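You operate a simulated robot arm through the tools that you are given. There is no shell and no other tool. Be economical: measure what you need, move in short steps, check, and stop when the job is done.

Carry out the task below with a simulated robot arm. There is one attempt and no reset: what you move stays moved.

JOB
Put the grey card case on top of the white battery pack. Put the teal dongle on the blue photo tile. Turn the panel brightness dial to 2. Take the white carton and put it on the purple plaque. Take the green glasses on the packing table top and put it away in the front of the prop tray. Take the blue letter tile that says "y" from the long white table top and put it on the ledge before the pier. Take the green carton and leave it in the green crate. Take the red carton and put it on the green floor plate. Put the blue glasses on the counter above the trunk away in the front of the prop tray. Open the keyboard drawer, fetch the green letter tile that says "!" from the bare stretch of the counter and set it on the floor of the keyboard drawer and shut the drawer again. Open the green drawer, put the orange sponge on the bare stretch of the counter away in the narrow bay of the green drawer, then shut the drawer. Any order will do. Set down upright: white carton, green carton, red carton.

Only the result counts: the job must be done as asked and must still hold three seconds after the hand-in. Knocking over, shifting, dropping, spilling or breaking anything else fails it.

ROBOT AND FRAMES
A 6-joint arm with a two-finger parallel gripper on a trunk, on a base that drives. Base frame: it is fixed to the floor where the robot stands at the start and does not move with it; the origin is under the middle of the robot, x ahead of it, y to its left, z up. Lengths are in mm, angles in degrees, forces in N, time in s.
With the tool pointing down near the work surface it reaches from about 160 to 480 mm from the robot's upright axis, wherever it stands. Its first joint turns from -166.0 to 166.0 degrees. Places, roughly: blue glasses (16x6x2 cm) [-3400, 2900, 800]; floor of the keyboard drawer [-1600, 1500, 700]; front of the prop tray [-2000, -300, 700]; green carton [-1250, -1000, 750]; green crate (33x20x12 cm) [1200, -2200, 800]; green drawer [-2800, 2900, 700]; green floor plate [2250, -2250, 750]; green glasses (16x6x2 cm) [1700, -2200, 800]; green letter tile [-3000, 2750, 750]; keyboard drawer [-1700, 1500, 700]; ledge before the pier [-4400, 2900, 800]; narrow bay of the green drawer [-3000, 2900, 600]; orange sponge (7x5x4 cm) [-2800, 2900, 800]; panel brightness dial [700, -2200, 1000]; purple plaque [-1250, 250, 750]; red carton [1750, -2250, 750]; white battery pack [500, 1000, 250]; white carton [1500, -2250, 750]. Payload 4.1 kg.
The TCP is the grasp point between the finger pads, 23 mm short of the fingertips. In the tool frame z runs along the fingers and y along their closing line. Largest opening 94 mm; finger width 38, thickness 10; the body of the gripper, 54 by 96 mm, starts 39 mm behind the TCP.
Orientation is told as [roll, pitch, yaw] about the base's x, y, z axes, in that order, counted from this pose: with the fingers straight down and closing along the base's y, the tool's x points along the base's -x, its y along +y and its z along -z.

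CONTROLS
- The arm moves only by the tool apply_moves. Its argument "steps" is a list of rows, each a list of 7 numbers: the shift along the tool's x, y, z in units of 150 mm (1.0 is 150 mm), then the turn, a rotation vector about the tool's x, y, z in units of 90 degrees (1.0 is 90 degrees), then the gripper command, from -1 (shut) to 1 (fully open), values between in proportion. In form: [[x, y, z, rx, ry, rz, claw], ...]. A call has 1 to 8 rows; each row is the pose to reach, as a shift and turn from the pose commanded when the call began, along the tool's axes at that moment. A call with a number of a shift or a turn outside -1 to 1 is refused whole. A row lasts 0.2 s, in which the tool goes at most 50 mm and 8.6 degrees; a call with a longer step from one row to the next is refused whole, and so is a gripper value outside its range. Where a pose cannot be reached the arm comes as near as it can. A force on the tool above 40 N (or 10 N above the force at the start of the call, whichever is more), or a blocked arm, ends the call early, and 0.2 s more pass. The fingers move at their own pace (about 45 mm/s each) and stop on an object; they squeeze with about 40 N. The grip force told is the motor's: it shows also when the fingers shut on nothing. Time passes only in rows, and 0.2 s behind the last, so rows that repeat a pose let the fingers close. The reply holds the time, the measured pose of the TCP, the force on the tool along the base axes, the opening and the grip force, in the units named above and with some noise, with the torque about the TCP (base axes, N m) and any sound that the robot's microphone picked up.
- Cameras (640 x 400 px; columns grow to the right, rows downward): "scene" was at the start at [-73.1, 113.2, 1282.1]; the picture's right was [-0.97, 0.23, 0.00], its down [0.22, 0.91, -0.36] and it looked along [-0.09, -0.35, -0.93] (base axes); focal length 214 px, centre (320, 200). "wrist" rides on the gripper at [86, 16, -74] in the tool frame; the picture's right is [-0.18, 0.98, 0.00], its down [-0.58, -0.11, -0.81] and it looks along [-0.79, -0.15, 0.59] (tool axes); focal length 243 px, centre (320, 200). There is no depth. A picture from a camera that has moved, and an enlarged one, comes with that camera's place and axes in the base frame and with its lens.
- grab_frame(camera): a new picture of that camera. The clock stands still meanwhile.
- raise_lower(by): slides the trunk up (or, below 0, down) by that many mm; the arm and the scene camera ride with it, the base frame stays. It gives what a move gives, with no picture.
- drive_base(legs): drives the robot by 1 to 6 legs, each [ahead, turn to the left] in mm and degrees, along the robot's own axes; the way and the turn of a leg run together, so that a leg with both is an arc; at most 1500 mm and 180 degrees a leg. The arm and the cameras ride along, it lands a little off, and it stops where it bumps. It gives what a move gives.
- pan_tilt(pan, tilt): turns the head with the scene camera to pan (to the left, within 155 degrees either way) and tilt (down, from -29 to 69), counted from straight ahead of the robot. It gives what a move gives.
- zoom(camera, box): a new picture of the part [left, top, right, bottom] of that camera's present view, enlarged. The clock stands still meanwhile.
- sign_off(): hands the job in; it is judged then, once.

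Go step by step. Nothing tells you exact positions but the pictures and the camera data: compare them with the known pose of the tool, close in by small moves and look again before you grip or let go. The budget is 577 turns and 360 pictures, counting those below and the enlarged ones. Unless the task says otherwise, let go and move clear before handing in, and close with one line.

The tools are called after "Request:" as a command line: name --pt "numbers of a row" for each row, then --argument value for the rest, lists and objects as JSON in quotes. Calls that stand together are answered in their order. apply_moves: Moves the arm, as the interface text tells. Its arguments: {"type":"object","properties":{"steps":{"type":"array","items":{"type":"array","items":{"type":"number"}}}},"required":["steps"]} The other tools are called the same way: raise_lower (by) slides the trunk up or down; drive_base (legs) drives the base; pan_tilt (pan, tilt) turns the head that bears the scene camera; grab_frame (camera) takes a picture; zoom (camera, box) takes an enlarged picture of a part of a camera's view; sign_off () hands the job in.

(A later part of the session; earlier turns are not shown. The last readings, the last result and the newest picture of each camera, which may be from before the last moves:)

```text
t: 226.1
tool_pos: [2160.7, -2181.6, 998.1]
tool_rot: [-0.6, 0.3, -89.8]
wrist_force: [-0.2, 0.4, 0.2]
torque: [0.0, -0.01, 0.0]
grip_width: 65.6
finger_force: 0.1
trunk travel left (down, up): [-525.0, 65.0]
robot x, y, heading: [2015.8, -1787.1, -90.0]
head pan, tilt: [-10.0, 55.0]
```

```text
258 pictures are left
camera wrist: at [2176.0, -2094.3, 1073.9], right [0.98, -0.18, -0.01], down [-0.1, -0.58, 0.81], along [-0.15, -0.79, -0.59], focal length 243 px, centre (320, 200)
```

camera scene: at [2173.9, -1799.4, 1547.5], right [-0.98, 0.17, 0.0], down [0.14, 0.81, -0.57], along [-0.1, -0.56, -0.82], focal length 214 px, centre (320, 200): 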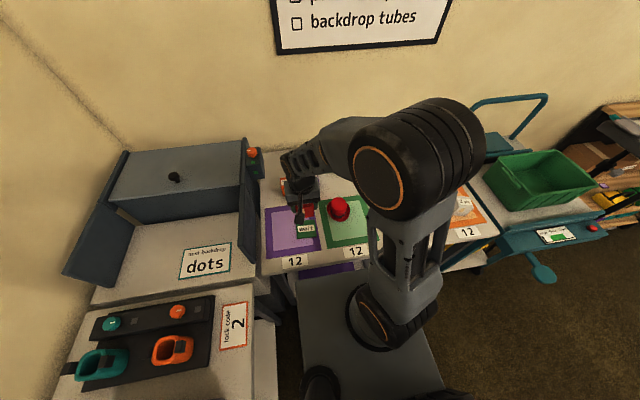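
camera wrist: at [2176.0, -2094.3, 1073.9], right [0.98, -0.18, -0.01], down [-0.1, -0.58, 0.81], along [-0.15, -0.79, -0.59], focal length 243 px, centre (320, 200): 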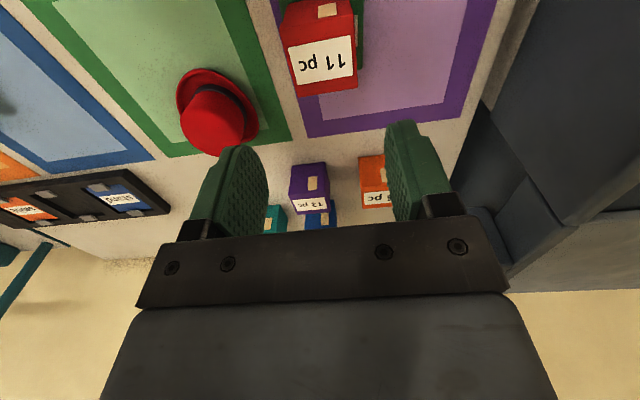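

Red carton done. Next is the white carton at about (1565,-2146), so I'll raise the arm and reposition the base.

Request:
apply_moves --pt "0.07 -0.2 -0.2 0 0 0 0.4" --pt "0.15 -0.4 -0.4 0 0 0 0.4" --pt "0.22 -0.6 -0.6 0 0 0 0.4" --pt "0.3 -0.8 -0.8 0 0 0 0.4"

Request:
drive_base --legs '[[-200, 30], [-150, 0], [0, -65], [313, 0], [0, 35], [50, 0]]'

Request:
grab_frame --camera "scene"

Request:
grab_frame --camera "wrist"

```text
t: 227.1
tool_pos: [2035.7, -2138.3, 1117.8]
tool_rot: [-0.5, 0.1, -89.8]
wrist_force: [0.7, -0.1, 0.5]
torque: [0.0, 0.0, 0.02]
grip_width: 65.9
finger_force: 0.0
trunk travel left (down, up): [-525.0, 65.0]
robot x, y, heading: [2019.7, -1790.5, -90.1]
head pan, tilt: [-10.0, 55.0]
```

```text
t: 234.6
tool_pos: [1536.5, -2031.8, 1118.3]
tool_rot: [-0.6, 0.1, -123.7]
wrist_force: [1.1, 0.1, 0.4]
torque: [0.02, -0.04, 0.0]
grip_width: 65.7
finger_force: 0.0
trunk travel left (down, up): [-525.0, 65.0]
robot x, y, heading: [1718.6, -1733.4, -124.1]
head pan, tilt: [-10.0, 55.0]
stopped in leg 4: the robot was blocked; the commanded pose is now the measured one
```

```text
257 pictures are left
camera scene: at [1839.4, -1826.2, 1547.5], right [-0.72, 0.69, 0.0], down [0.57, 0.59, -0.57], along [-0.4, -0.41, -0.82], focal length 214 px, centre (320, 200)
```

scene: 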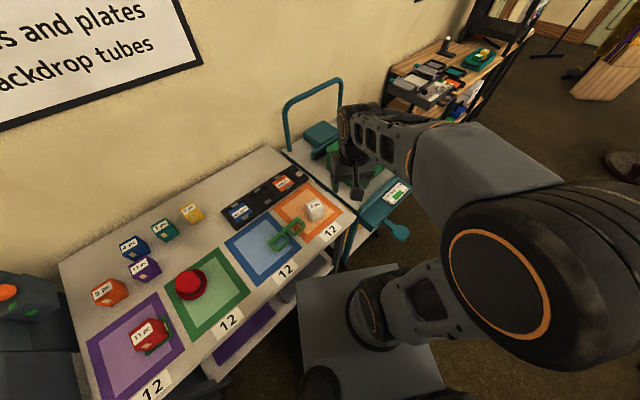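

```text
256 pictures are left
camera wrist: at [1599.5, -1969.1, 1192.3], right [0.71, -0.7, -0.01], down [-0.41, -0.43, 0.81], along [-0.57, -0.57, -0.59], focal length 243 px, centre (320, 200)
```

wrist: 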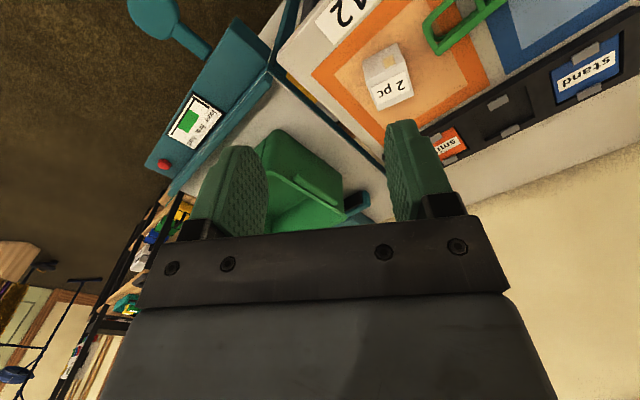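

Blocked lightly, but the white carton is within reach from here. I'll check its orientation.

Request:
zoom --camera "wrist" --box '[300, 0, 500, 125]'

Request:
zoom --camera "scene" --box '[260, 170, 360, 250]'

```text
3.20 times, centred on (400, 62) of wrist
camera zoom: at [1599.5, -1969.1, 1192.3], right [0.71, -0.7, -0.01], down [-0.41, -0.43, 0.81], along [-0.57, -0.57, -0.59], focal length 776 px, centre (64, 640)
```

zoom: 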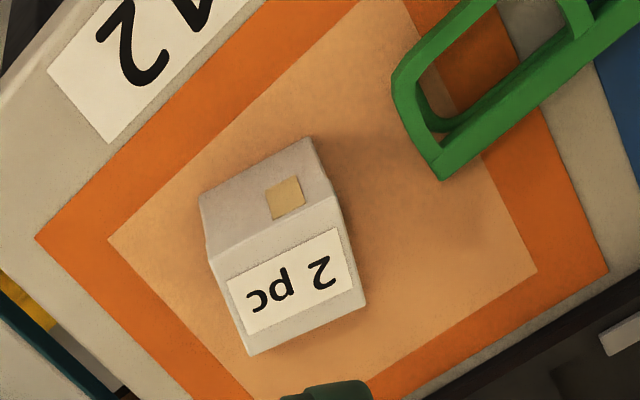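

```text
5.00 times, centred on (310, 210) of scene
camera zoom: at [1839.4, -1826.2, 1547.5], right [-0.72, 0.69, 0.0], down [0.57, 0.59, -0.57], along [-0.4, -0.41, -0.82], focal length 1072 px, centre (370, 150)
```

zoom: 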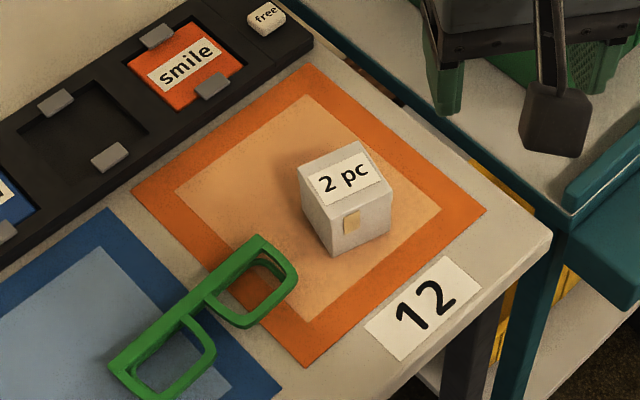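

White carton centre is about (1539,-2165), turned about -15°. I'll go above it with matching yaw.

Request:
apply_moves --pt "-0.18 0.127 0.2 0 0 -0.052 0.66" --pt "-0.36 0.254 0.4 0 0 -0.104 0.66" --pt "-0.54 0.38 0.6 0 0 -0.156 0.66" --pt "-0.727 0.507 0.8 0 0 -0.208 0.66" --pt "-0.727 0.507 1.0 0 0 -0.208 0.66"

Request:
grab_frame --camera "wrist"

```text
t: 235.8
tool_pos: [1537.7, -2161.6, 962.8]
tool_rot: [-0.5, 0.3, -105.0]
wrist_force: [-0.5, -0.7, 0.2]
torque: [0.01, -0.03, 0.02]
grip_width: 78.3
finger_force: 0.0
trunk travel left (down, up): [-525.0, 65.0]
robot x, y, heading: [1718.0, -1732.4, -123.8]
head pan, tilt: [-10.0, 55.0]
```

```text
253 pictures are left
camera wrist: at [1577.2, -2082.0, 1038.3], right [0.9, -0.43, -0.01], down [-0.25, -0.54, 0.8], along [-0.35, -0.72, -0.59], focal length 243 px, centre (320, 200)
```

wrist: 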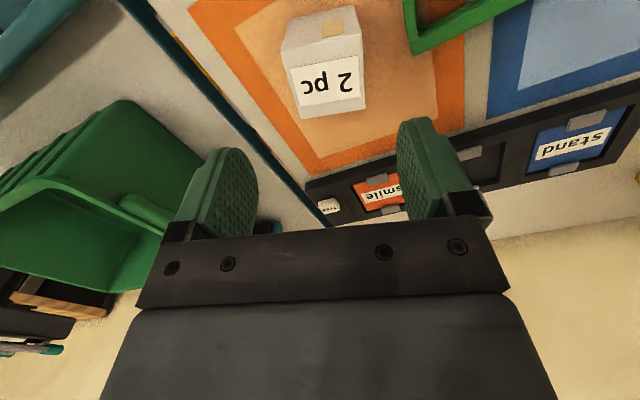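

Request:
apply_moves --pt "-0.012 0.011 0.25 0 0 0 0.66" --pt "-0.024 0.022 0.5 0 0 0 0.66" --pt "-0.024 0.022 0.65 0 0 0 0.66"

Request:
grab_frame --camera "wrist"

```text
t: 236.6
tool_pos: [1539.4, -2167.2, 867.8]
tool_rot: [-0.5, 0.3, -105.2]
wrist_force: [0.7, -0.6, -0.6]
torque: [0.0, 0.03, 0.0]
grip_width: 78.1
finger_force: 0.1
trunk travel left (down, up): [-525.0, 65.0]
robot x, y, heading: [1716.5, -1732.1, -123.9]
head pan, tilt: [-10.0, 55.0]
```

```text
252 pictures are left
camera wrist: at [1578.0, -2088.4, 943.3], right [0.9, -0.43, -0.01], down [-0.25, -0.54, 0.8], along [-0.35, -0.72, -0.59], focal length 243 px, centre (320, 200)
```

wrist: 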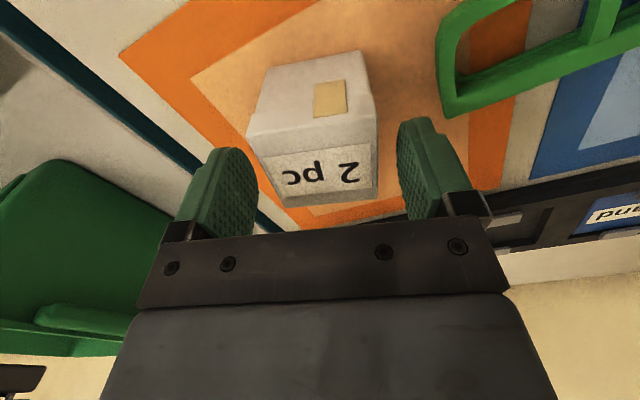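

Request:
apply_moves --pt "0 -0.015 0.08 0 0 0 0.66" --pt "0 -0.015 0.165 0 0 0 0.66" --pt "0 -0.015 0.165 0 0 0 0" --pt "0 -0.015 0.165 0 0 0 -0.1" --pt "0 -0.015 0.165 0 0 0 -0.1"

Request:
apply_moves --pt "0 0 -0.15 0 0 0 -0.1" --pt "0 0 -0.4 0 0 0 -0.1" --pt "0 0 -0.7 0 0 0 -0.1" --pt "0 0 -1.0 0 0 0 -0.1"

Request:
grab_frame --camera "wrist"

```text
t: 237.8
tool_pos: [1536.7, -2165.8, 843.1]
tool_rot: [-0.5, 0.3, -105.1]
wrist_force: [0.4, 0.4, 0.6]
torque: [-0.01, -0.01, 0.0]
grip_width: 53.7
finger_force: 39.8
trunk travel left (down, up): [-525.0, 65.0]
robot x, y, heading: [1722.1, -1734.0, -124.0]
head pan, tilt: [-10.0, 55.0]
```

```text
t: 238.8
tool_pos: [1541.0, -2166.9, 994.7]
tool_rot: [-0.6, 0.3, -105.1]
wrist_force: [0.4, -0.1, -0.9]
torque: [0.01, 0.0, 0.01]
grip_width: 53.7
finger_force: 39.7
trunk travel left (down, up): [-525.0, 65.0]
robot x, y, heading: [1716.7, -1732.3, -123.9]
head pan, tilt: [-10.0, 55.0]
```

```text
251 pictures are left
camera wrist: at [1579.0, -2087.9, 1070.7], right [0.9, -0.43, -0.01], down [-0.25, -0.54, 0.8], along [-0.35, -0.72, -0.6], focal length 243 px, centre (320, 200)
```

wrist: 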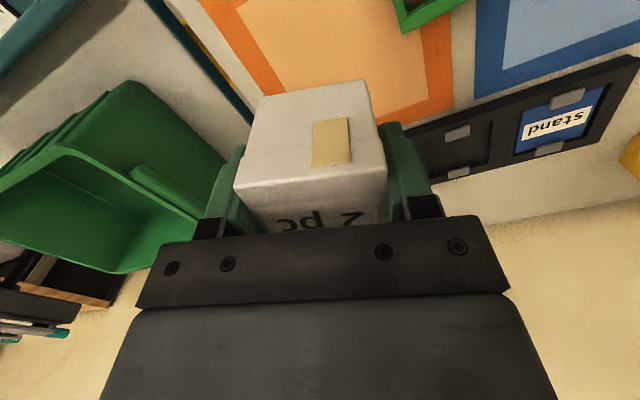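

The white carton is held. I'll raise and retract, then drive round to the long white table.

Request:
apply_moves --pt "0.2 0 -0.2 0 0 0 -0.1" --pt "0.4 0 -0.4 0 0 0 -0.1" --pt "0.6 0 -0.6 0 0 0 -0.1" --pt "0.8 0 -0.8 0 0 0 -0.1"

Request:
drive_base --legs '[[-200, 0], [0, -56], [1400, 0], [400, 0], [0, -90]]'

```text
t: 239.8
tool_pos: [1573.1, -2048.3, 1116.5]
tool_rot: [-0.5, 0.2, -105.0]
wrist_force: [-0.3, 0.4, -1.0]
torque: [0.03, -0.01, -0.01]
grip_width: 53.7
finger_force: 39.3
trunk travel left (down, up): [-525.0, 65.0]
robot x, y, heading: [1717.8, -1734.9, -123.9]
head pan, tilt: [-10.0, 55.0]
```

```text
t: 256.4
tool_pos: [3.5, -1189.2, 1115.3]
tool_rot: [-0.5, 0.3, 107.0]
wrist_force: [0.1, 0.5, -1.3]
torque: [0.01, 0.01, 0.0]
grip_width: 53.5
finger_force: 39.9
trunk travel left (down, up): [-525.0, 65.0]
robot x, y, heading: [51.4, -1533.4, 88.1]
head pan, tilt: [-10.0, 55.0]
```

Request:
drive_base --legs '[[0, 3], [1400, 0], [800, 0], [0, 88]]'

Request:
pan_tilt --pan 20 --tilt 35

Request:
grab_frame --camera "scene"

```text
t: 271.5
tool_pos: [-318.3, 618.3, 1115.8]
tool_rot: [-0.4, 0.3, -162.8]
wrist_force: [0.4, -0.6, -0.9]
torque: [0.03, 0.0, 0.0]
grip_width: 53.6
finger_force: 39.6
trunk travel left (down, up): [-525.0, 65.0]
robot x, y, heading: [27.7, 663.5, 178.2]
head pan, tilt: [-10.0, 55.0]
```

```text
t: 272.4
tool_pos: [-317.7, 618.1, 1115.0]
tool_rot: [-0.5, 0.3, -162.9]
wrist_force: [-0.1, -1.1, -1.4]
torque: [0.0, 0.01, 0.0]
grip_width: 53.6
finger_force: 40.1
trunk travel left (down, up): [-525.0, 65.0]
robot x, y, heading: [27.7, 666.7, 178.6]
head pan, tilt: [20.0, 35.0]
```

```text
250 pictures are left
camera scene: at [-0.9, 470.2, 1575.7], right [-0.31, 0.95, 0.0], down [0.55, 0.18, -0.82], along [-0.78, -0.26, -0.57], focal length 214 px, centre (320, 200)
```

scene: 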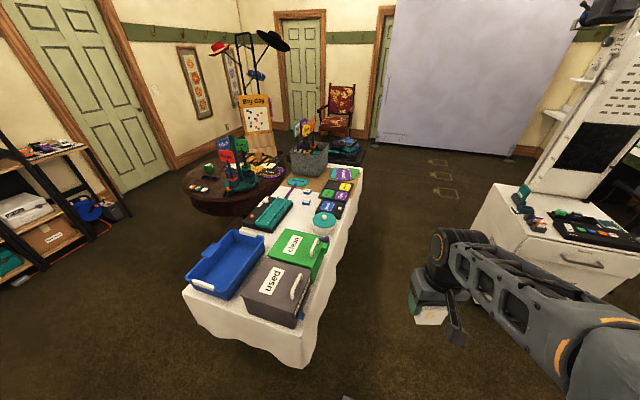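

Request:
zoom --camera "scene" --box '[240, 130, 380, 240]'

Request:
zoom --camera "scene" --box '[180, 110, 320, 210]'

Request:
zoom --camera "scene" --box '[500, 150, 640, 270]'

```text
3.64 times, centred on (310, 185) of scene
camera zoom: at [-0.9, 470.2, 1575.7], right [-0.31, 0.95, 0.0], down [0.55, 0.18, -0.82], along [-0.78, -0.26, -0.57], focal length 780 px, centre (356, 254)
```

zoom: 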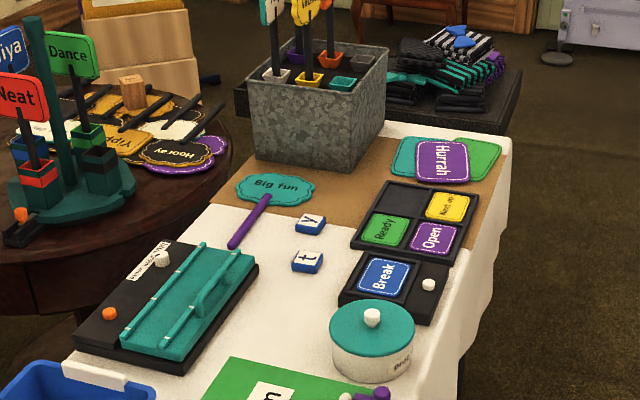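

```text
4.00 times, centred on (250, 160) of scene
camera zoom: at [-0.9, 470.2, 1575.7], right [-0.31, 0.95, 0.0], down [0.55, 0.18, -0.82], along [-0.78, -0.26, -0.57], focal length 858 px, centre (600, 360)
```

zoom: 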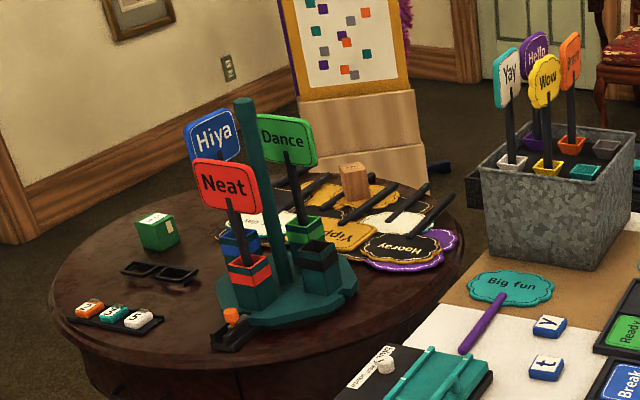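

```text
3.33 times, centred on (570, 210) of scene
camera zoom: at [-0.9, 470.2, 1575.7], right [-0.31, 0.95, 0.0], down [0.55, 0.18, -0.82], along [-0.78, -0.26, -0.57], focal length 715 px, centre (-513, 167)
```

zoom: 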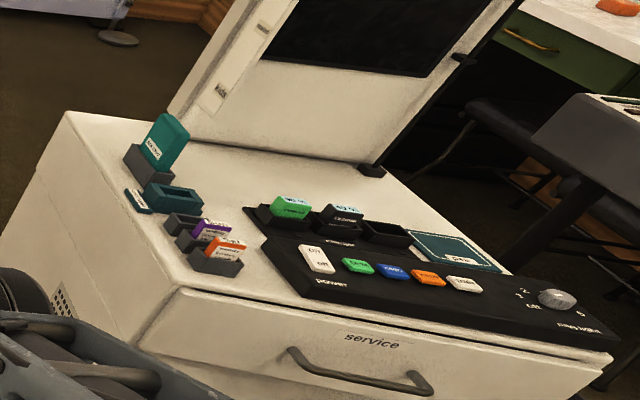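

The purple plaque is the "Open" one at about (-1231,216), in a dark tray near the table edge. I'll drive alongside and turn to face it.

Request:
drive_base --legs '[[1270, 1.5], [0, 90]]'

Request:
pan_tilt --pan -5 --tilt 55

Request:
grab_frame --camera "scene"

Request:
grab_frame --camera "wrist"

```text
t: 282.6
tool_pos: [-1192.7, 324.8, 1114.5]
tool_rot: [-0.5, 0.3, -72.0]
wrist_force: [-0.2, -0.5, -0.7]
torque: [-0.02, -0.03, -0.03]
grip_width: 53.5
finger_force: 40.0
trunk travel left (down, up): [-525.0, 65.0]
robot x, y, heading: [-1248.9, 670.8, -90.6]
head pan, tilt: [20.0, 35.0]
```

```text
t: 283.5
tool_pos: [-1193.4, 325.3, 1115.7]
tool_rot: [-0.4, 0.3, -72.1]
wrist_force: [-0.4, 0.3, -1.0]
torque: [0.02, -0.02, -0.01]
grip_width: 53.8
finger_force: 40.0
trunk travel left (down, up): [-525.0, 65.0]
robot x, y, heading: [-1247.3, 670.0, -90.9]
head pan, tilt: [-5.0, 55.0]
```

```text
246 pictures are left
camera scene: at [-1085.9, 657.8, 1547.6], right [-0.99, 0.1, 0.0], down [0.08, 0.81, -0.57], along [-0.06, -0.57, -0.82], focal length 214 px, centre (320, 200)
```

scene: 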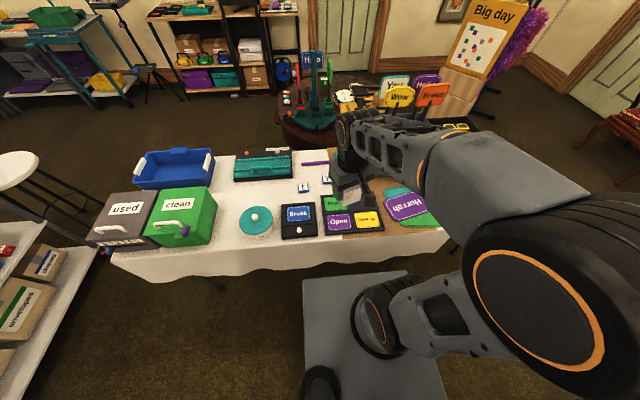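

```text
245 pictures are left
camera wrist: at [-1204.0, 412.9, 1190.8], right [0.99, 0.13, -0.01], down [0.08, -0.59, 0.8], along [0.1, -0.8, -0.59], focal length 243 px, centre (320, 200)
```

wrist: 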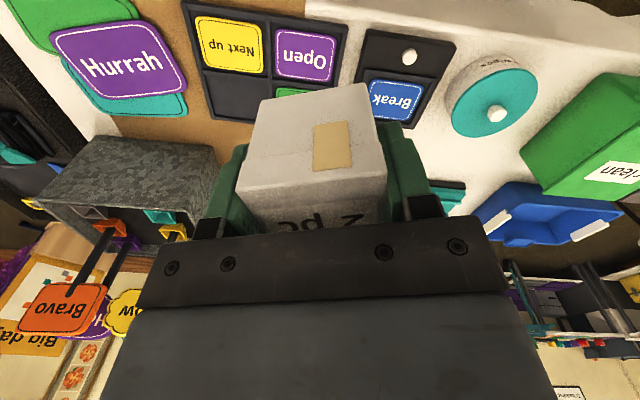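

The "Open" plaque is at (-1206,230,771). I'll square the tool and go down over it.

Request:
apply_moves --pt "-0.14 -0.07 0.2 0 0 0.05 -0.1" --pt "-0.28 -0.14 0.4 0 0 0.1 -0.1" --pt "-0.42 -0.21 0.6 0 0 0.15 -0.1" --pt "-0.575 -0.28 0.8 0 0 0.2 -0.1" --pt "-0.575 -0.28 1.0 0 0 0.2 -0.1"

Request:
grab_frame --camera "wrist"

Request:
zoom --camera "scene" --box '[280, 170, 420, 260]'

```text
t: 284.7
tool_pos: [-1206.7, 229.8, 964.8]
tool_rot: [-0.5, 0.2, -90.1]
wrist_force: [0.4, -0.2, -1.2]
torque: [0.0, -0.01, 0.0]
grip_width: 53.5
finger_force: 40.1
trunk travel left (down, up): [-525.0, 65.0]
robot x, y, heading: [-1243.9, 673.0, -90.7]
head pan, tilt: [-5.0, 55.0]
```

```text
244 pictures are left
camera wrist: at [-1189.7, 316.9, 1039.8], right [0.98, -0.19, -0.01], down [-0.1, -0.58, 0.81], along [-0.16, -0.79, -0.59], focal length 243 px, centre (320, 200)
```

wrist: 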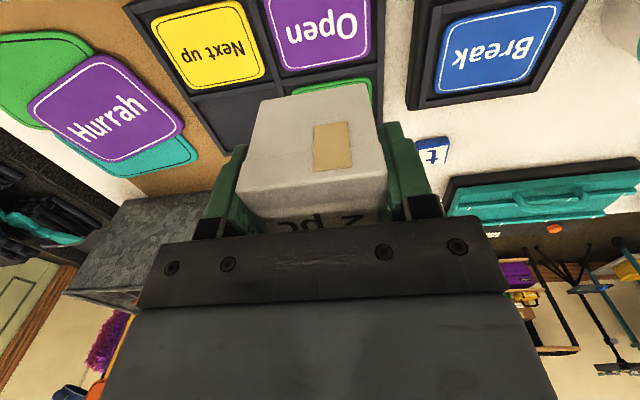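

```text
4.44 times, centred on (350, 215) of scene
camera zoom: at [-1085.9, 657.5, 1547.6], right [-0.99, 0.1, 0.0], down [0.08, 0.82, -0.57], along [-0.06, -0.57, -0.82], focal length 953 px, centre (187, 133)
```

zoom: 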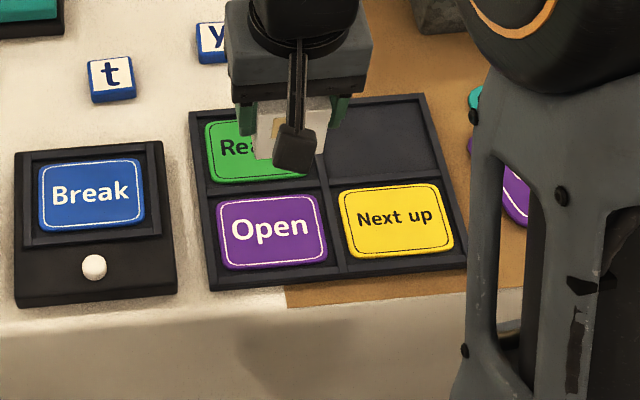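

Request:
apply_moves --pt "0 0 0.3 0 0 0 -0.1" --pt "0 0 0.6 0 0 0 -0.1" --pt "0 0 0.9 0 0 0 -0.1"

Request:
grab_frame --camera "wrist"

Request:
zoom --camera "scene" --box '[300, 190, 400, 260]'

```text
t: 285.5
tool_pos: [-1208.9, 230.9, 827.9]
tool_rot: [-0.6, 0.1, -89.9]
wrist_force: [-0.2, -0.1, -1.7]
torque: [-0.01, -0.02, 0.01]
grip_width: 53.8
finger_force: 40.0
trunk travel left (down, up): [-525.0, 65.0]
robot x, y, heading: [-1244.6, 671.0, -91.0]
head pan, tilt: [-5.0, 55.0]
```

```text
242 pictures are left
camera wrist: at [-1192.0, 317.1, 903.7], right [0.98, -0.18, -0.01], down [-0.1, -0.58, 0.81], along [-0.15, -0.79, -0.59], focal length 243 px, centre (320, 200)
```

wrist: 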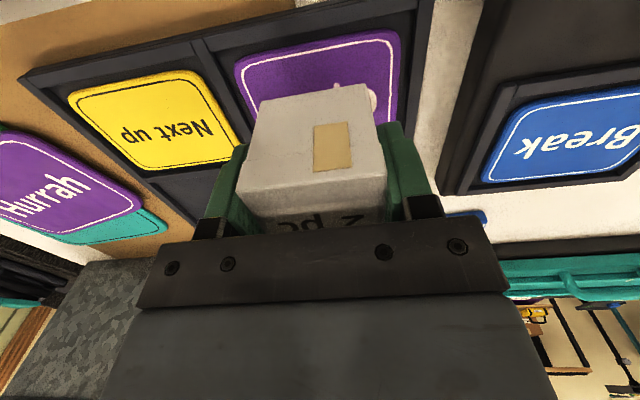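

```text
5.71 times, centred on (350, 225) of scene
camera zoom: at [-1085.9, 657.6, 1547.6], right [-0.99, 0.1, 0.0], down [0.08, 0.81, -0.57], along [-0.06, -0.57, -0.82], focal length 1226 px, centre (149, 57)
```

zoom: 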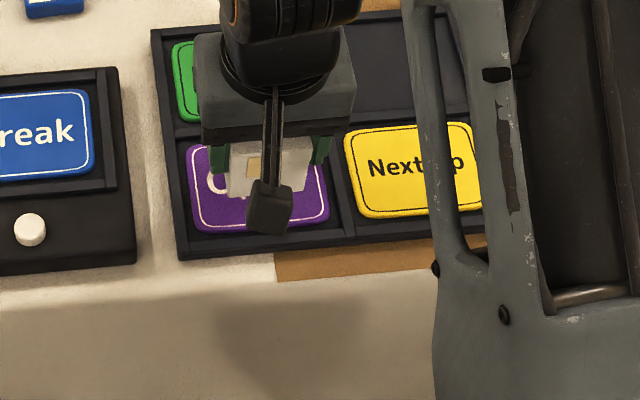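

Request:
apply_moves --pt "0 0.01 0.05 0 0 0 -0.1" --pt "0 0.01 0.1 0 0 0 -0.1"

Request:
apply_moves --pt "0 0 0.02 0 0 0 -0.1" --pt "0 0 0.02 0 0 0 -0.1"

Request:
apply_moves --pt "0 0 0.015 0 0 0 -0.1" --pt "0 0 0.015 0 0 0 -0.1"

```text
t: 286.1
tool_pos: [-1208.3, 230.1, 816.4]
tool_rot: [-0.5, 0.2, -90.0]
wrist_force: [1.0, 1.1, -1.5]
torque: [0.01, 0.02, 0.01]
grip_width: 53.7
finger_force: 40.2
trunk travel left (down, up): [-525.0, 65.0]
robot x, y, heading: [-1246.5, 669.2, -91.0]
head pan, tilt: [-5.0, 55.0]
```

```text
t: 286.7
tool_pos: [-1208.2, 231.1, 812.2]
tool_rot: [-0.6, 0.2, -90.0]
wrist_force: [-0.1, 0.3, -0.6]
torque: [0.01, -0.02, -0.01]
grip_width: 53.7
finger_force: 40.0
trunk travel left (down, up): [-525.0, 65.0]
robot x, y, heading: [-1246.1, 669.6, -90.9]
head pan, tilt: [-5.0, 55.0]
```

```text
t: 287.3
tool_pos: [-1208.7, 231.8, 810.9]
tool_rot: [-0.6, 0.2, -90.0]
wrist_force: [-0.9, 0.0, -1.5]
torque: [0.0, 0.0, -0.01]
grip_width: 53.6
finger_force: 39.9
trunk travel left (down, up): [-525.0, 65.0]
robot x, y, heading: [-1244.6, 673.8, -90.8]
head pan, tilt: [-5.0, 55.0]
```

Request:
apply_moves --pt "0 0 0.015 0 0 0 -0.1" --pt "0 0 0.02 0 0 0 -0.1"

Request:
apply_moves --pt "0 0 0.015 0 0 0 -0.1" --pt "0 0 0.015 0 0 0 -0.1"

Request:
apply_moves --pt "0 0 0.01 0 0 0 -0.1" --pt "0 0 0.01 0 0 0 -0.1"

```text
t: 287.9
tool_pos: [-1208.0, 231.0, 806.7]
tool_rot: [-0.6, 0.2, -90.0]
wrist_force: [-0.1, -0.5, -0.3]
torque: [-0.01, -0.01, 0.02]
grip_width: 53.5
finger_force: 40.0
trunk travel left (down, up): [-525.0, 65.0]
robot x, y, heading: [-1246.7, 669.9, -91.0]
head pan, tilt: [-5.0, 55.0]
```

```text
t: 288.5
tool_pos: [-1207.4, 231.4, 804.8]
tool_rot: [-0.6, 0.2, -90.0]
wrist_force: [0.1, -0.5, -1.3]
torque: [0.0, 0.01, 0.03]
grip_width: 53.8
finger_force: 40.4
trunk travel left (down, up): [-525.0, 65.0]
robot x, y, heading: [-1243.2, 670.3, -90.9]
head pan, tilt: [-5.0, 55.0]
```

```text
t: 289.1
tool_pos: [-1208.3, 230.9, 802.7]
tool_rot: [-0.6, 0.3, -90.0]
wrist_force: [0.9, -0.1, -1.6]
torque: [0.04, 0.02, 0.03]
grip_width: 53.5
finger_force: 40.2
trunk travel left (down, up): [-525.0, 65.0]
robot x, y, heading: [-1245.1, 672.5, -90.9]
head pan, tilt: [-5.0, 55.0]
```

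Request:
apply_moves --pt "0 0 0.015 0 0 0 -0.1" --pt "0 0 0.02 0 0 0 -0.1"

Request:
apply_moves --pt "0 0 0.015 0 0 0 -0.1" --pt "0 0 0.015 0 0 0 -0.1"

Request:
grab_frame --camera "wrist"

```text
t: 289.7
tool_pos: [-1207.9, 231.3, 800.7]
tool_rot: [-0.6, 0.2, -89.9]
wrist_force: [-0.3, -0.1, -1.6]
torque: [0.0, -0.01, 0.01]
grip_width: 53.6
finger_force: 39.4
trunk travel left (down, up): [-525.0, 65.0]
robot x, y, heading: [-1242.3, 671.3, -90.7]
head pan, tilt: [-5.0, 55.0]
```

```text
t: 290.3
tool_pos: [-1208.6, 231.6, 797.9]
tool_rot: [-0.5, 0.2, -90.0]
wrist_force: [-0.7, -0.6, -2.3]
torque: [-0.01, -0.02, 0.0]
grip_width: 53.4
finger_force: 39.9
trunk travel left (down, up): [-525.0, 65.0]
robot x, y, heading: [-1247.6, 671.9, -90.9]
head pan, tilt: [-5.0, 55.0]
```

```text
240 pictures are left
camera wrist: at [-1191.1, 318.7, 873.2], right [0.98, -0.18, -0.01], down [-0.1, -0.58, 0.81], along [-0.15, -0.79, -0.59], focal length 243 px, centre (320, 200)
```

wrist: 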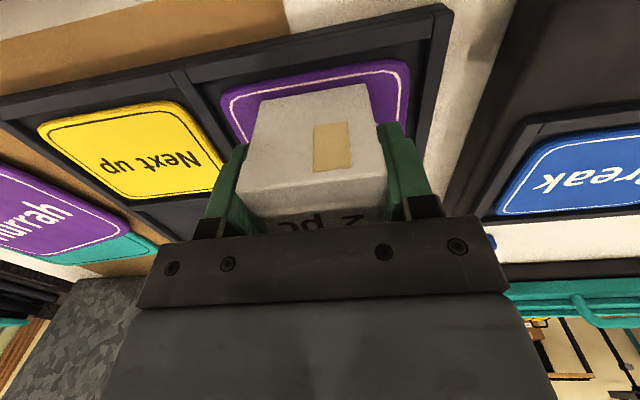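

Request:
apply_moves --pt "0 0 0.013 0 0 0 -0.1" --pt "0 0 0.026 0 0 0 -0.1" --pt "0 0 0.026 0 0 0 -0.1"

Request:
apply_moves --pt "0 0 0.013 0 0 0 -0.1" --pt "0 0 0.02 0 0 0 -0.1" --pt "0 0 0.02 0 0 0 -0.1"

```text
t: 291.1
tool_pos: [-1208.2, 231.9, 794.9]
tool_rot: [-0.6, 0.1, -90.0]
wrist_force: [-0.7, 0.3, 10.7]
torque: [0.04, -0.3, -0.01]
grip_width: 54.0
finger_force: 39.6
trunk travel left (down, up): [-525.0, 65.0]
robot x, y, heading: [-1243.0, 667.7, -90.8]
head pan, tilt: [-5.0, 55.0]
```

```text
t: 291.9
tool_pos: [-1208.3, 231.4, 792.5]
tool_rot: [-0.6, -0.1, -90.0]
wrist_force: [2.6, -1.1, 34.9]
torque: [-0.12, -0.51, 0.03]
grip_width: 53.4
finger_force: 40.4
trunk travel left (down, up): [-525.0, 65.0]
robot x, y, heading: [-1246.8, 668.5, -90.7]
head pan, tilt: [-5.0, 55.0]
```

Request:
apply_moves --pt "0 0 -0.018 0 0 0 -0.1" --pt "0 0 -0.018 0 0 0 0.2" --pt "0 0 -0.018 0 0 0 0.4" --pt "0 0 -0.25 0 0 0 0.4" --pt "0 0 -0.5 0 0 0 0.4" --pt "0 0 -0.8 0 0 0 0.4" --pt "0 0 -1.0 0 0 0 0.4"

Request:
grab_frame --camera "wrist"

Request:
zoom --camera "scene" --box '[290, 170, 400, 260]'

```text
t: 293.5
tool_pos: [-1206.0, 230.5, 943.4]
tool_rot: [-0.6, 0.3, -90.0]
wrist_force: [-0.2, 0.3, -0.9]
torque: [-0.02, 0.05, 0.01]
grip_width: 65.4
finger_force: 0.1
trunk travel left (down, up): [-525.0, 65.0]
robot x, y, heading: [-1246.6, 669.4, -90.6]
head pan, tilt: [-5.0, 55.0]
```

```text
239 pictures are left
camera wrist: at [-1189.5, 316.7, 1018.6], right [0.98, -0.18, -0.01], down [-0.1, -0.58, 0.81], along [-0.15, -0.79, -0.59], focal length 243 px, centre (320, 200)
```

wrist: 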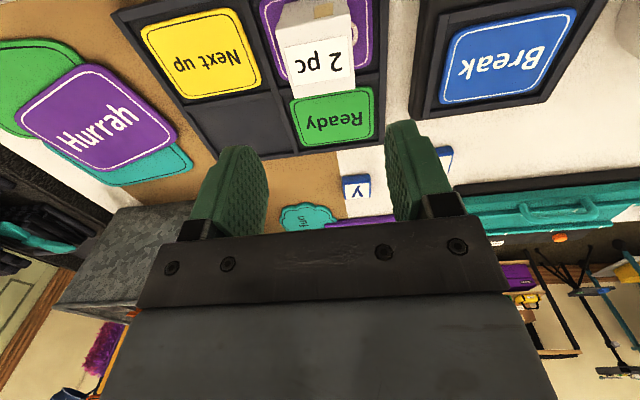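

```text
4.44 times, centred on (345, 215) of scene
camera zoom: at [-1086.0, 658.2, 1547.5], right [-0.99, 0.1, 0.0], down [0.08, 0.81, -0.57], along [-0.06, -0.57, -0.82], focal length 953 px, centre (209, 133)
```

zoom: 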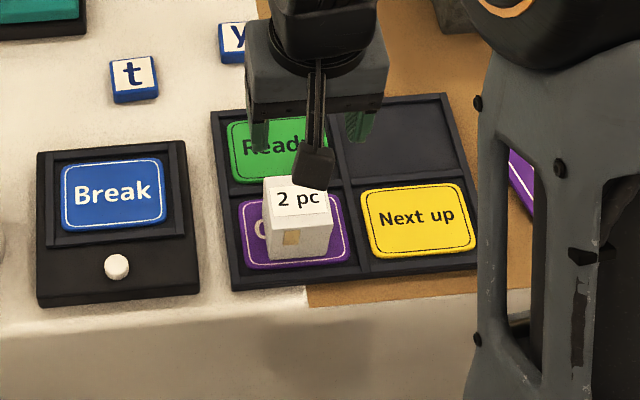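

The white carton stands on the purple plaque. The "y" tile lies at about (-1190,-8), so I'll drive a bit closer and reach over with a tilted tool.

Request:
drive_base --legs '[[105, 0]]'

Request:
apply_moves --pt "-0.15 0.02 0 0 -0.083 0 0.0" --pt "-0.3 0.05 0 0 -0.167 0 0.0" --pt "-0.5 0.08 0 0 -0.25 0 0.0" --pt "-0.65 0.1 0 0 -0.333 0 0.0"

Request:
grab_frame --camera "wrist"

Request:
grab_frame --camera "scene"

```text
t: 294.6
tool_pos: [-1207.7, 127.5, 942.6]
tool_rot: [-0.6, 0.2, -90.1]
wrist_force: [-0.5, 0.5, 0.3]
torque: [0.01, 0.0, 0.01]
grip_width: 65.4
finger_force: 0.0
trunk travel left (down, up): [-525.0, 65.0]
robot x, y, heading: [-1247.8, 569.7, -90.7]
head pan, tilt: [-5.0, 55.0]
```

```text
t: 295.6
tool_pos: [-1195.5, 28.8, 943.5]
tool_rot: [-0.7, -29.9, -89.7]
wrist_force: [0.4, 0.2, -0.5]
torque: [0.0, -0.01, 0.02]
grip_width: 47.0
finger_force: 0.1
trunk travel left (down, up): [-525.0, 65.0]
robot x, y, heading: [-1246.4, 568.0, -90.8]
head pan, tilt: [-5.0, 55.0]
```

```text
237 pictures are left
camera wrist: at [-1177.7, 140.8, 964.4], right [0.98, -0.16, 0.08], down [-0.1, -0.1, 0.99], along [-0.15, -0.98, -0.12], focal length 243 px, centre (320, 200)
```

wrist: 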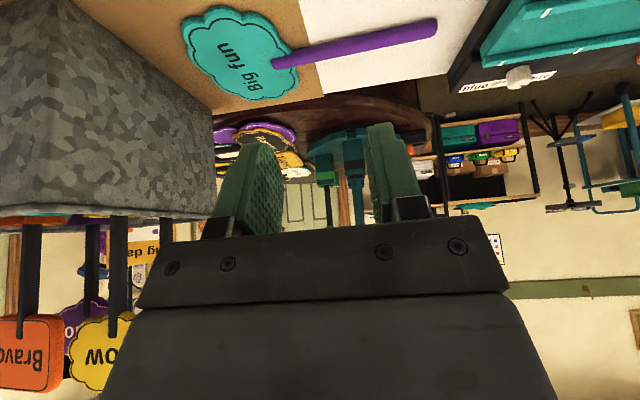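

```text
236 pictures are left
camera scene: at [-1087.3, 555.0, 1547.5], right [-0.99, 0.1, 0.0], down [0.08, 0.81, -0.57], along [-0.06, -0.57, -0.82], focal length 214 px, centre (320, 200)
```

scene: 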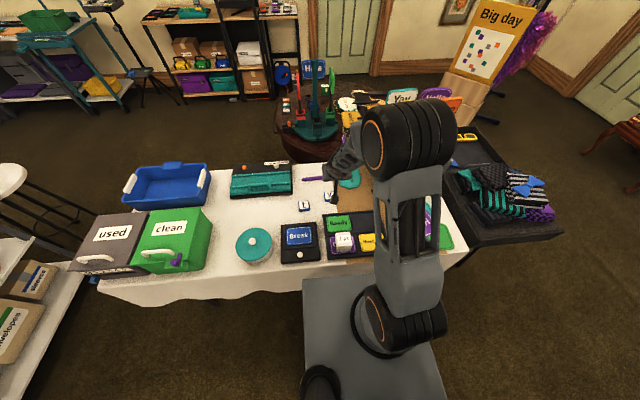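

Request:
apply_moves --pt "0.055 0.01 0.26 0 0 0 0.1" --pt "0.11 0.02 0.52 0 0 0 0.1" --pt "0.164 0.033 0.775 0 0 0 0.1"

Request:
grab_frame --camera "wrist"

Request:
zoom --camera "scene" --box '[280, 150, 400, 240]'

```text
t: 296.4
tool_pos: [-1187.2, -8.4, 828.1]
tool_rot: [-0.5, -29.8, -89.8]
wrist_force: [0.0, 0.8, 0.1]
torque: [0.04, 0.0, 0.01]
grip_width: 51.7
finger_force: 0.0
trunk travel left (down, up): [-525.0, 65.0]
robot x, y, heading: [-1246.9, 568.6, -90.9]
head pan, tilt: [-5.0, 55.0]
```

```text
235 pictures are left
camera wrist: at [-1171.7, 104.4, 850.9], right [0.98, -0.16, 0.08], down [-0.1, -0.1, 0.99], along [-0.15, -0.98, -0.12], focal length 243 px, centre (320, 200)
```

wrist: 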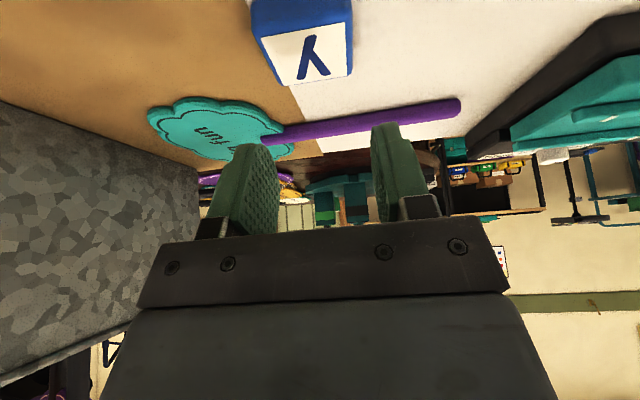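

```text
4.44 times, centred on (340, 195) of scene
camera zoom: at [-1087.4, 555.1, 1547.6], right [-0.99, 0.1, 0.0], down [0.08, 0.81, -0.57], along [-0.06, -0.57, -0.82], focal length 953 px, centre (231, 222)
```

zoom: 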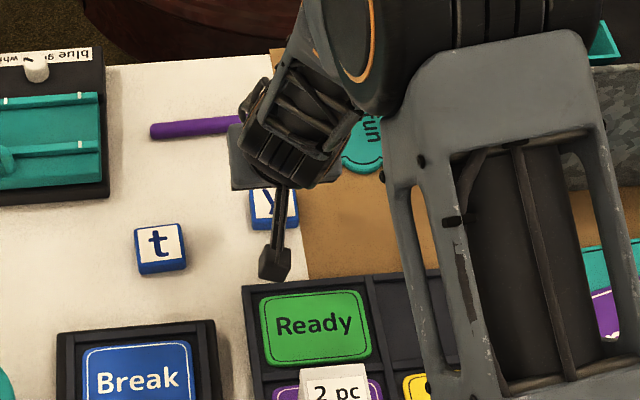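

Request:
apply_moves --pt "0.05 -0.004 0.1 0 0 0 0.28" --pt "0.09 -0.009 0.19 0 0 0 0.28" --pt "0.12 -0.009 0.235 0 0 0 0.28"

Request:
grab_frame --camera "wrist"

Request:
zoom --camera "scene" --box '[300, 170, 380, 220]'

```text
t: 297.2
tool_pos: [-1191.9, -9.2, 788.1]
tool_rot: [-0.7, -29.9, -89.8]
wrist_force: [-0.6, 0.0, -0.3]
torque: [0.02, 0.02, -0.03]
grip_width: 60.3
finger_force: 0.0
trunk travel left (down, up): [-525.0, 65.0]
robot x, y, heading: [-1248.8, 564.9, -90.6]
head pan, tilt: [-5.0, 55.0]
```

```text
233 pictures are left
camera wrist: at [-1174.9, 103.8, 810.7], right [0.98, -0.16, 0.08], down [-0.1, -0.1, 0.99], along [-0.15, -0.98, -0.12], focal length 243 px, centre (320, 200)
```

wrist: 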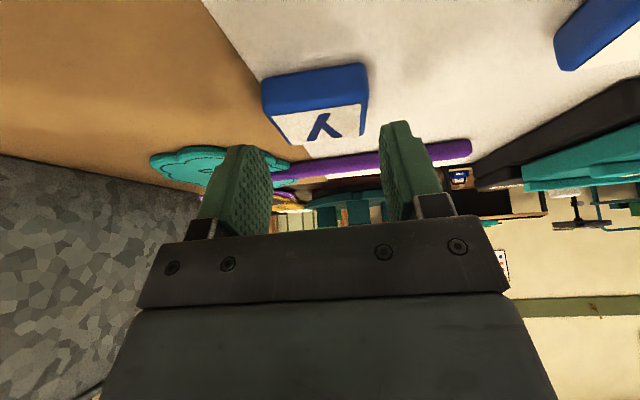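

```text
8.00 times, centred on (340, 195) of scene
camera zoom: at [-1087.4, 555.2, 1547.6], right [-0.99, 0.1, 0.0], down [0.08, 0.81, -0.57], along [-0.06, -0.57, -0.82], focal length 1716 px, centre (160, 240)
```

zoom: 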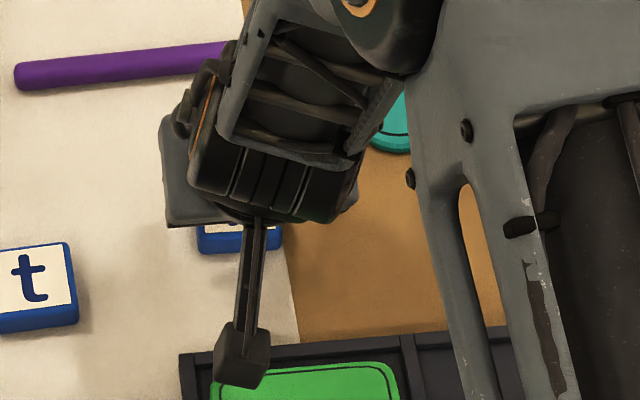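

Request:
apply_moves --pt "-0.02 0.013 0.06 0 0 0 0.28" --pt "-0.02 0.013 0.112 0 0 0 0.28" --pt "-0.02 0.013 0.112 0 0 0 0.28"

Request:
grab_frame --camera "wrist"

```text
t: 298.0
tool_pos: [-1189.9, -19.7, 775.1]
tool_rot: [-0.7, -29.8, -89.7]
wrist_force: [0.5, 0.4, -0.1]
torque: [-0.02, 0.02, -0.02]
grip_width: 60.3
finger_force: 0.0
trunk travel left (down, up): [-525.0, 65.0]
robot x, y, heading: [-1249.2, 568.5, -90.7]
head pan, tilt: [-5.0, 55.0]
```

```text
231 pictures are left
camera wrist: at [-1173.3, 93.2, 797.1], right [0.98, -0.16, 0.08], down [-0.1, -0.1, 0.99], along [-0.15, -0.98, -0.12], focal length 243 px, centre (320, 200)
```

wrist: 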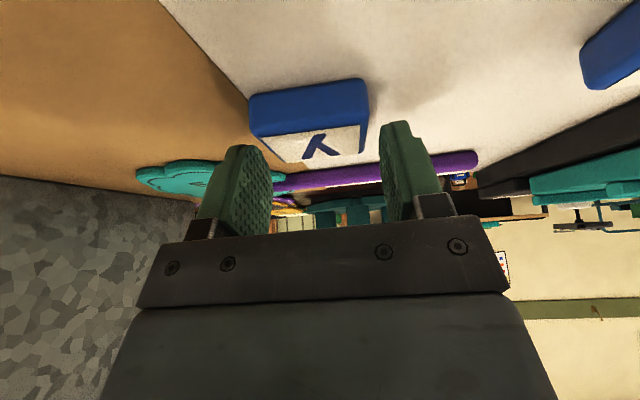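

Request:
apply_moves --pt "0 -0.025 -0.005 0 0 0 0.28" --pt "0 -0.025 -0.005 0 0 0 0" --pt "0 -0.025 -0.005 0 0 0 -0.3" --pt "0 -0.025 -0.005 0 0 0 -0.3"

Request:
grab_frame --camera "wrist"

```text
t: 299.0
tool_pos: [-1193.2, -19.3, 777.2]
tool_rot: [-0.7, -29.8, -89.7]
wrist_force: [0.5, -0.3, -0.1]
torque: [0.0, 0.01, 0.0]
grip_width: 46.4
finger_force: 40.1
trunk travel left (down, up): [-525.0, 65.0]
robot x, y, heading: [-1250.1, 573.2, -90.9]
head pan, tilt: [-5.0, 55.0]
```

```text
230 pictures are left
camera wrist: at [-1177.3, 93.4, 798.5], right [0.98, -0.16, 0.08], down [-0.1, -0.1, 0.99], along [-0.15, -0.98, -0.12], focal length 243 px, centre (320, 200)
```

wrist: 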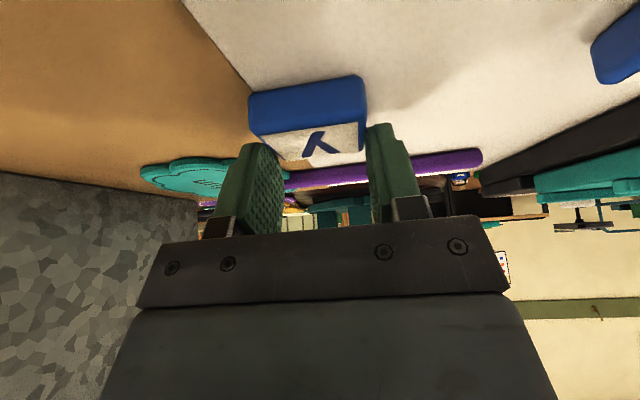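

Request:
apply_moves --pt "-0.05 0 -0.087 0 0 0 -0.3" --pt "-0.12 0 -0.2 0 0 0 -0.3" --pt "-0.2 0 -0.346 0 0 0 -0.3"

Request:
grab_frame --camera "wrist"

```text
t: 299.8
tool_pos: [-1193.0, -19.3, 837.3]
tool_rot: [-0.7, -29.8, -89.7]
wrist_force: [0.2, 0.3, -0.8]
torque: [0.0, 0.0, 0.01]
grip_width: 46.5
finger_force: 39.8
trunk travel left (down, up): [-525.0, 65.0]
robot x, y, heading: [-1251.3, 566.8, -91.1]
head pan, tilt: [-5.0, 55.0]
```

```text
229 pictures are left
camera wrist: at [-1176.8, 93.5, 859.6], right [0.98, -0.16, 0.08], down [-0.1, -0.1, 0.99], along [-0.15, -0.98, -0.12], focal length 243 px, centre (320, 200)
```

wrist: 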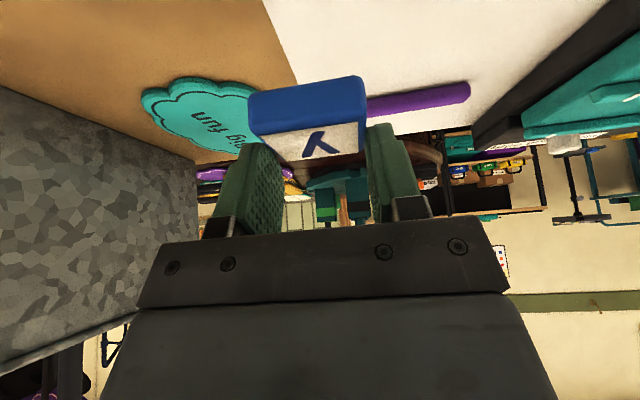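

The tile is held level. I'll lift it, retract over the table and look west for the route to the mirror counter.

Request:
apply_moves --pt "-0.13 0 -0.23 0 0 0 -0.3" --pt "-0.26 0 -0.46 0 0 0 -0.3" --pt "-0.4 0 -0.69 0 0 0 -0.3" --pt "-0.15 0 -0.85 0 0 0 -0.3" --pt "0.1 0 -0.98 0 0 0 -0.3" --pt "0.35 0 -1.0 0 0 0 -0.3"

Request:
drive_base --legs '[[-220, 0], [0, -90]]'

Request:
pan_tilt --pan 0 --tilt 25

Request:
grab_frame --camera "scene"

Request:
pan_tilt --pan -50 --tilt 20

Request:
grab_frame --camera "scene"

```text
t: 301.2
tool_pos: [-1194.3, 102.1, 942.3]
tool_rot: [-0.4, -29.8, -90.4]
wrist_force: [-0.2, -0.2, -0.2]
torque: [0.03, 0.0, 0.0]
grip_width: 46.7
finger_force: 40.2
trunk travel left (down, up): [-525.0, 65.0]
robot x, y, heading: [-1249.6, 569.3, -91.0]
head pan, tilt: [-5.0, 55.0]
```

```text
t: 306.7
tool_pos: [-1711.4, 721.1, 942.4]
tool_rot: [-0.8, -29.9, -178.1]
wrist_force: [-0.3, -0.2, 0.0]
torque: [-0.01, 0.0, -0.04]
grip_width: 46.5
finger_force: 39.8
trunk travel left (down, up): [-525.0, 65.0]
robot x, y, heading: [-1247.4, 786.6, -179.4]
head pan, tilt: [-5.0, 55.0]
```

```text
t: 307.6
tool_pos: [-1711.6, 721.0, 941.6]
tool_rot: [-0.6, -29.9, -178.1]
wrist_force: [-0.4, 0.5, -0.1]
torque: [-0.01, -0.02, -0.01]
grip_width: 46.7
finger_force: 40.0
trunk travel left (down, up): [-525.0, 65.0]
robot x, y, heading: [-1245.0, 789.3, -179.4]
head pan, tilt: [0.0, 25.0]
```

```text
228 pictures are left
camera scene: at [-1274.8, 622.5, 1591.5], right [-0.01, 1.0, 0.0], down [0.42, 0.01, -0.91], along [-0.91, -0.01, -0.42], focal length 214 px, centre (320, 200)
```

scene: 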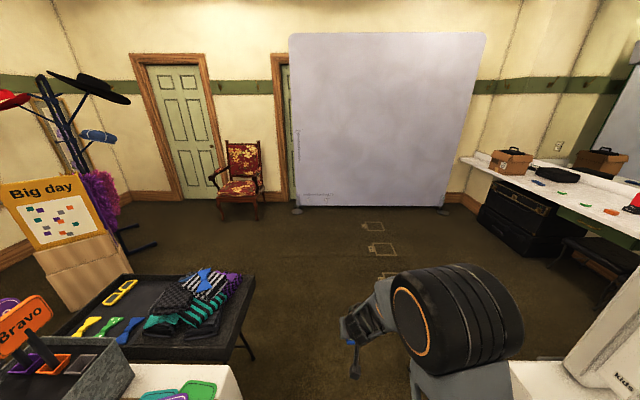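

```text
t: 308.8
tool_pos: [-1711.0, 721.3, 941.9]
tool_rot: [-0.6, -29.9, -178.2]
wrist_force: [-0.3, 0.2, -0.1]
torque: [-0.01, 0.03, 0.02]
grip_width: 46.4
finger_force: 40.3
trunk travel left (down, up): [-525.0, 65.0]
robot x, y, heading: [-1246.9, 785.5, -179.2]
head pan, tilt: [-50.0, 20.0]
```

```text
227 pictures are left
camera scene: at [-1243.5, 694.2, 1599.6], right [0.76, 0.65, 0.0], down [0.22, -0.26, -0.94], along [-0.61, 0.71, -0.34], focal length 214 px, centre (320, 200)
```

scene: 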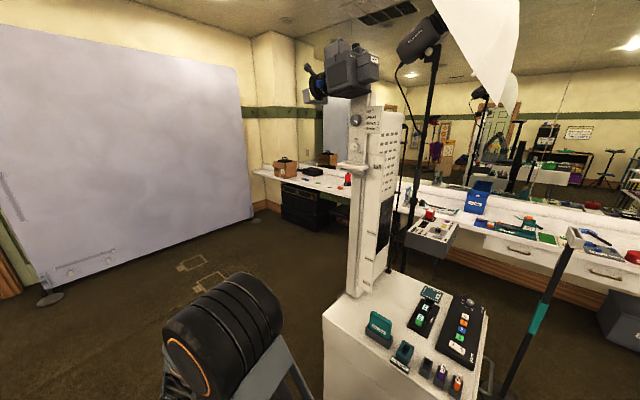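

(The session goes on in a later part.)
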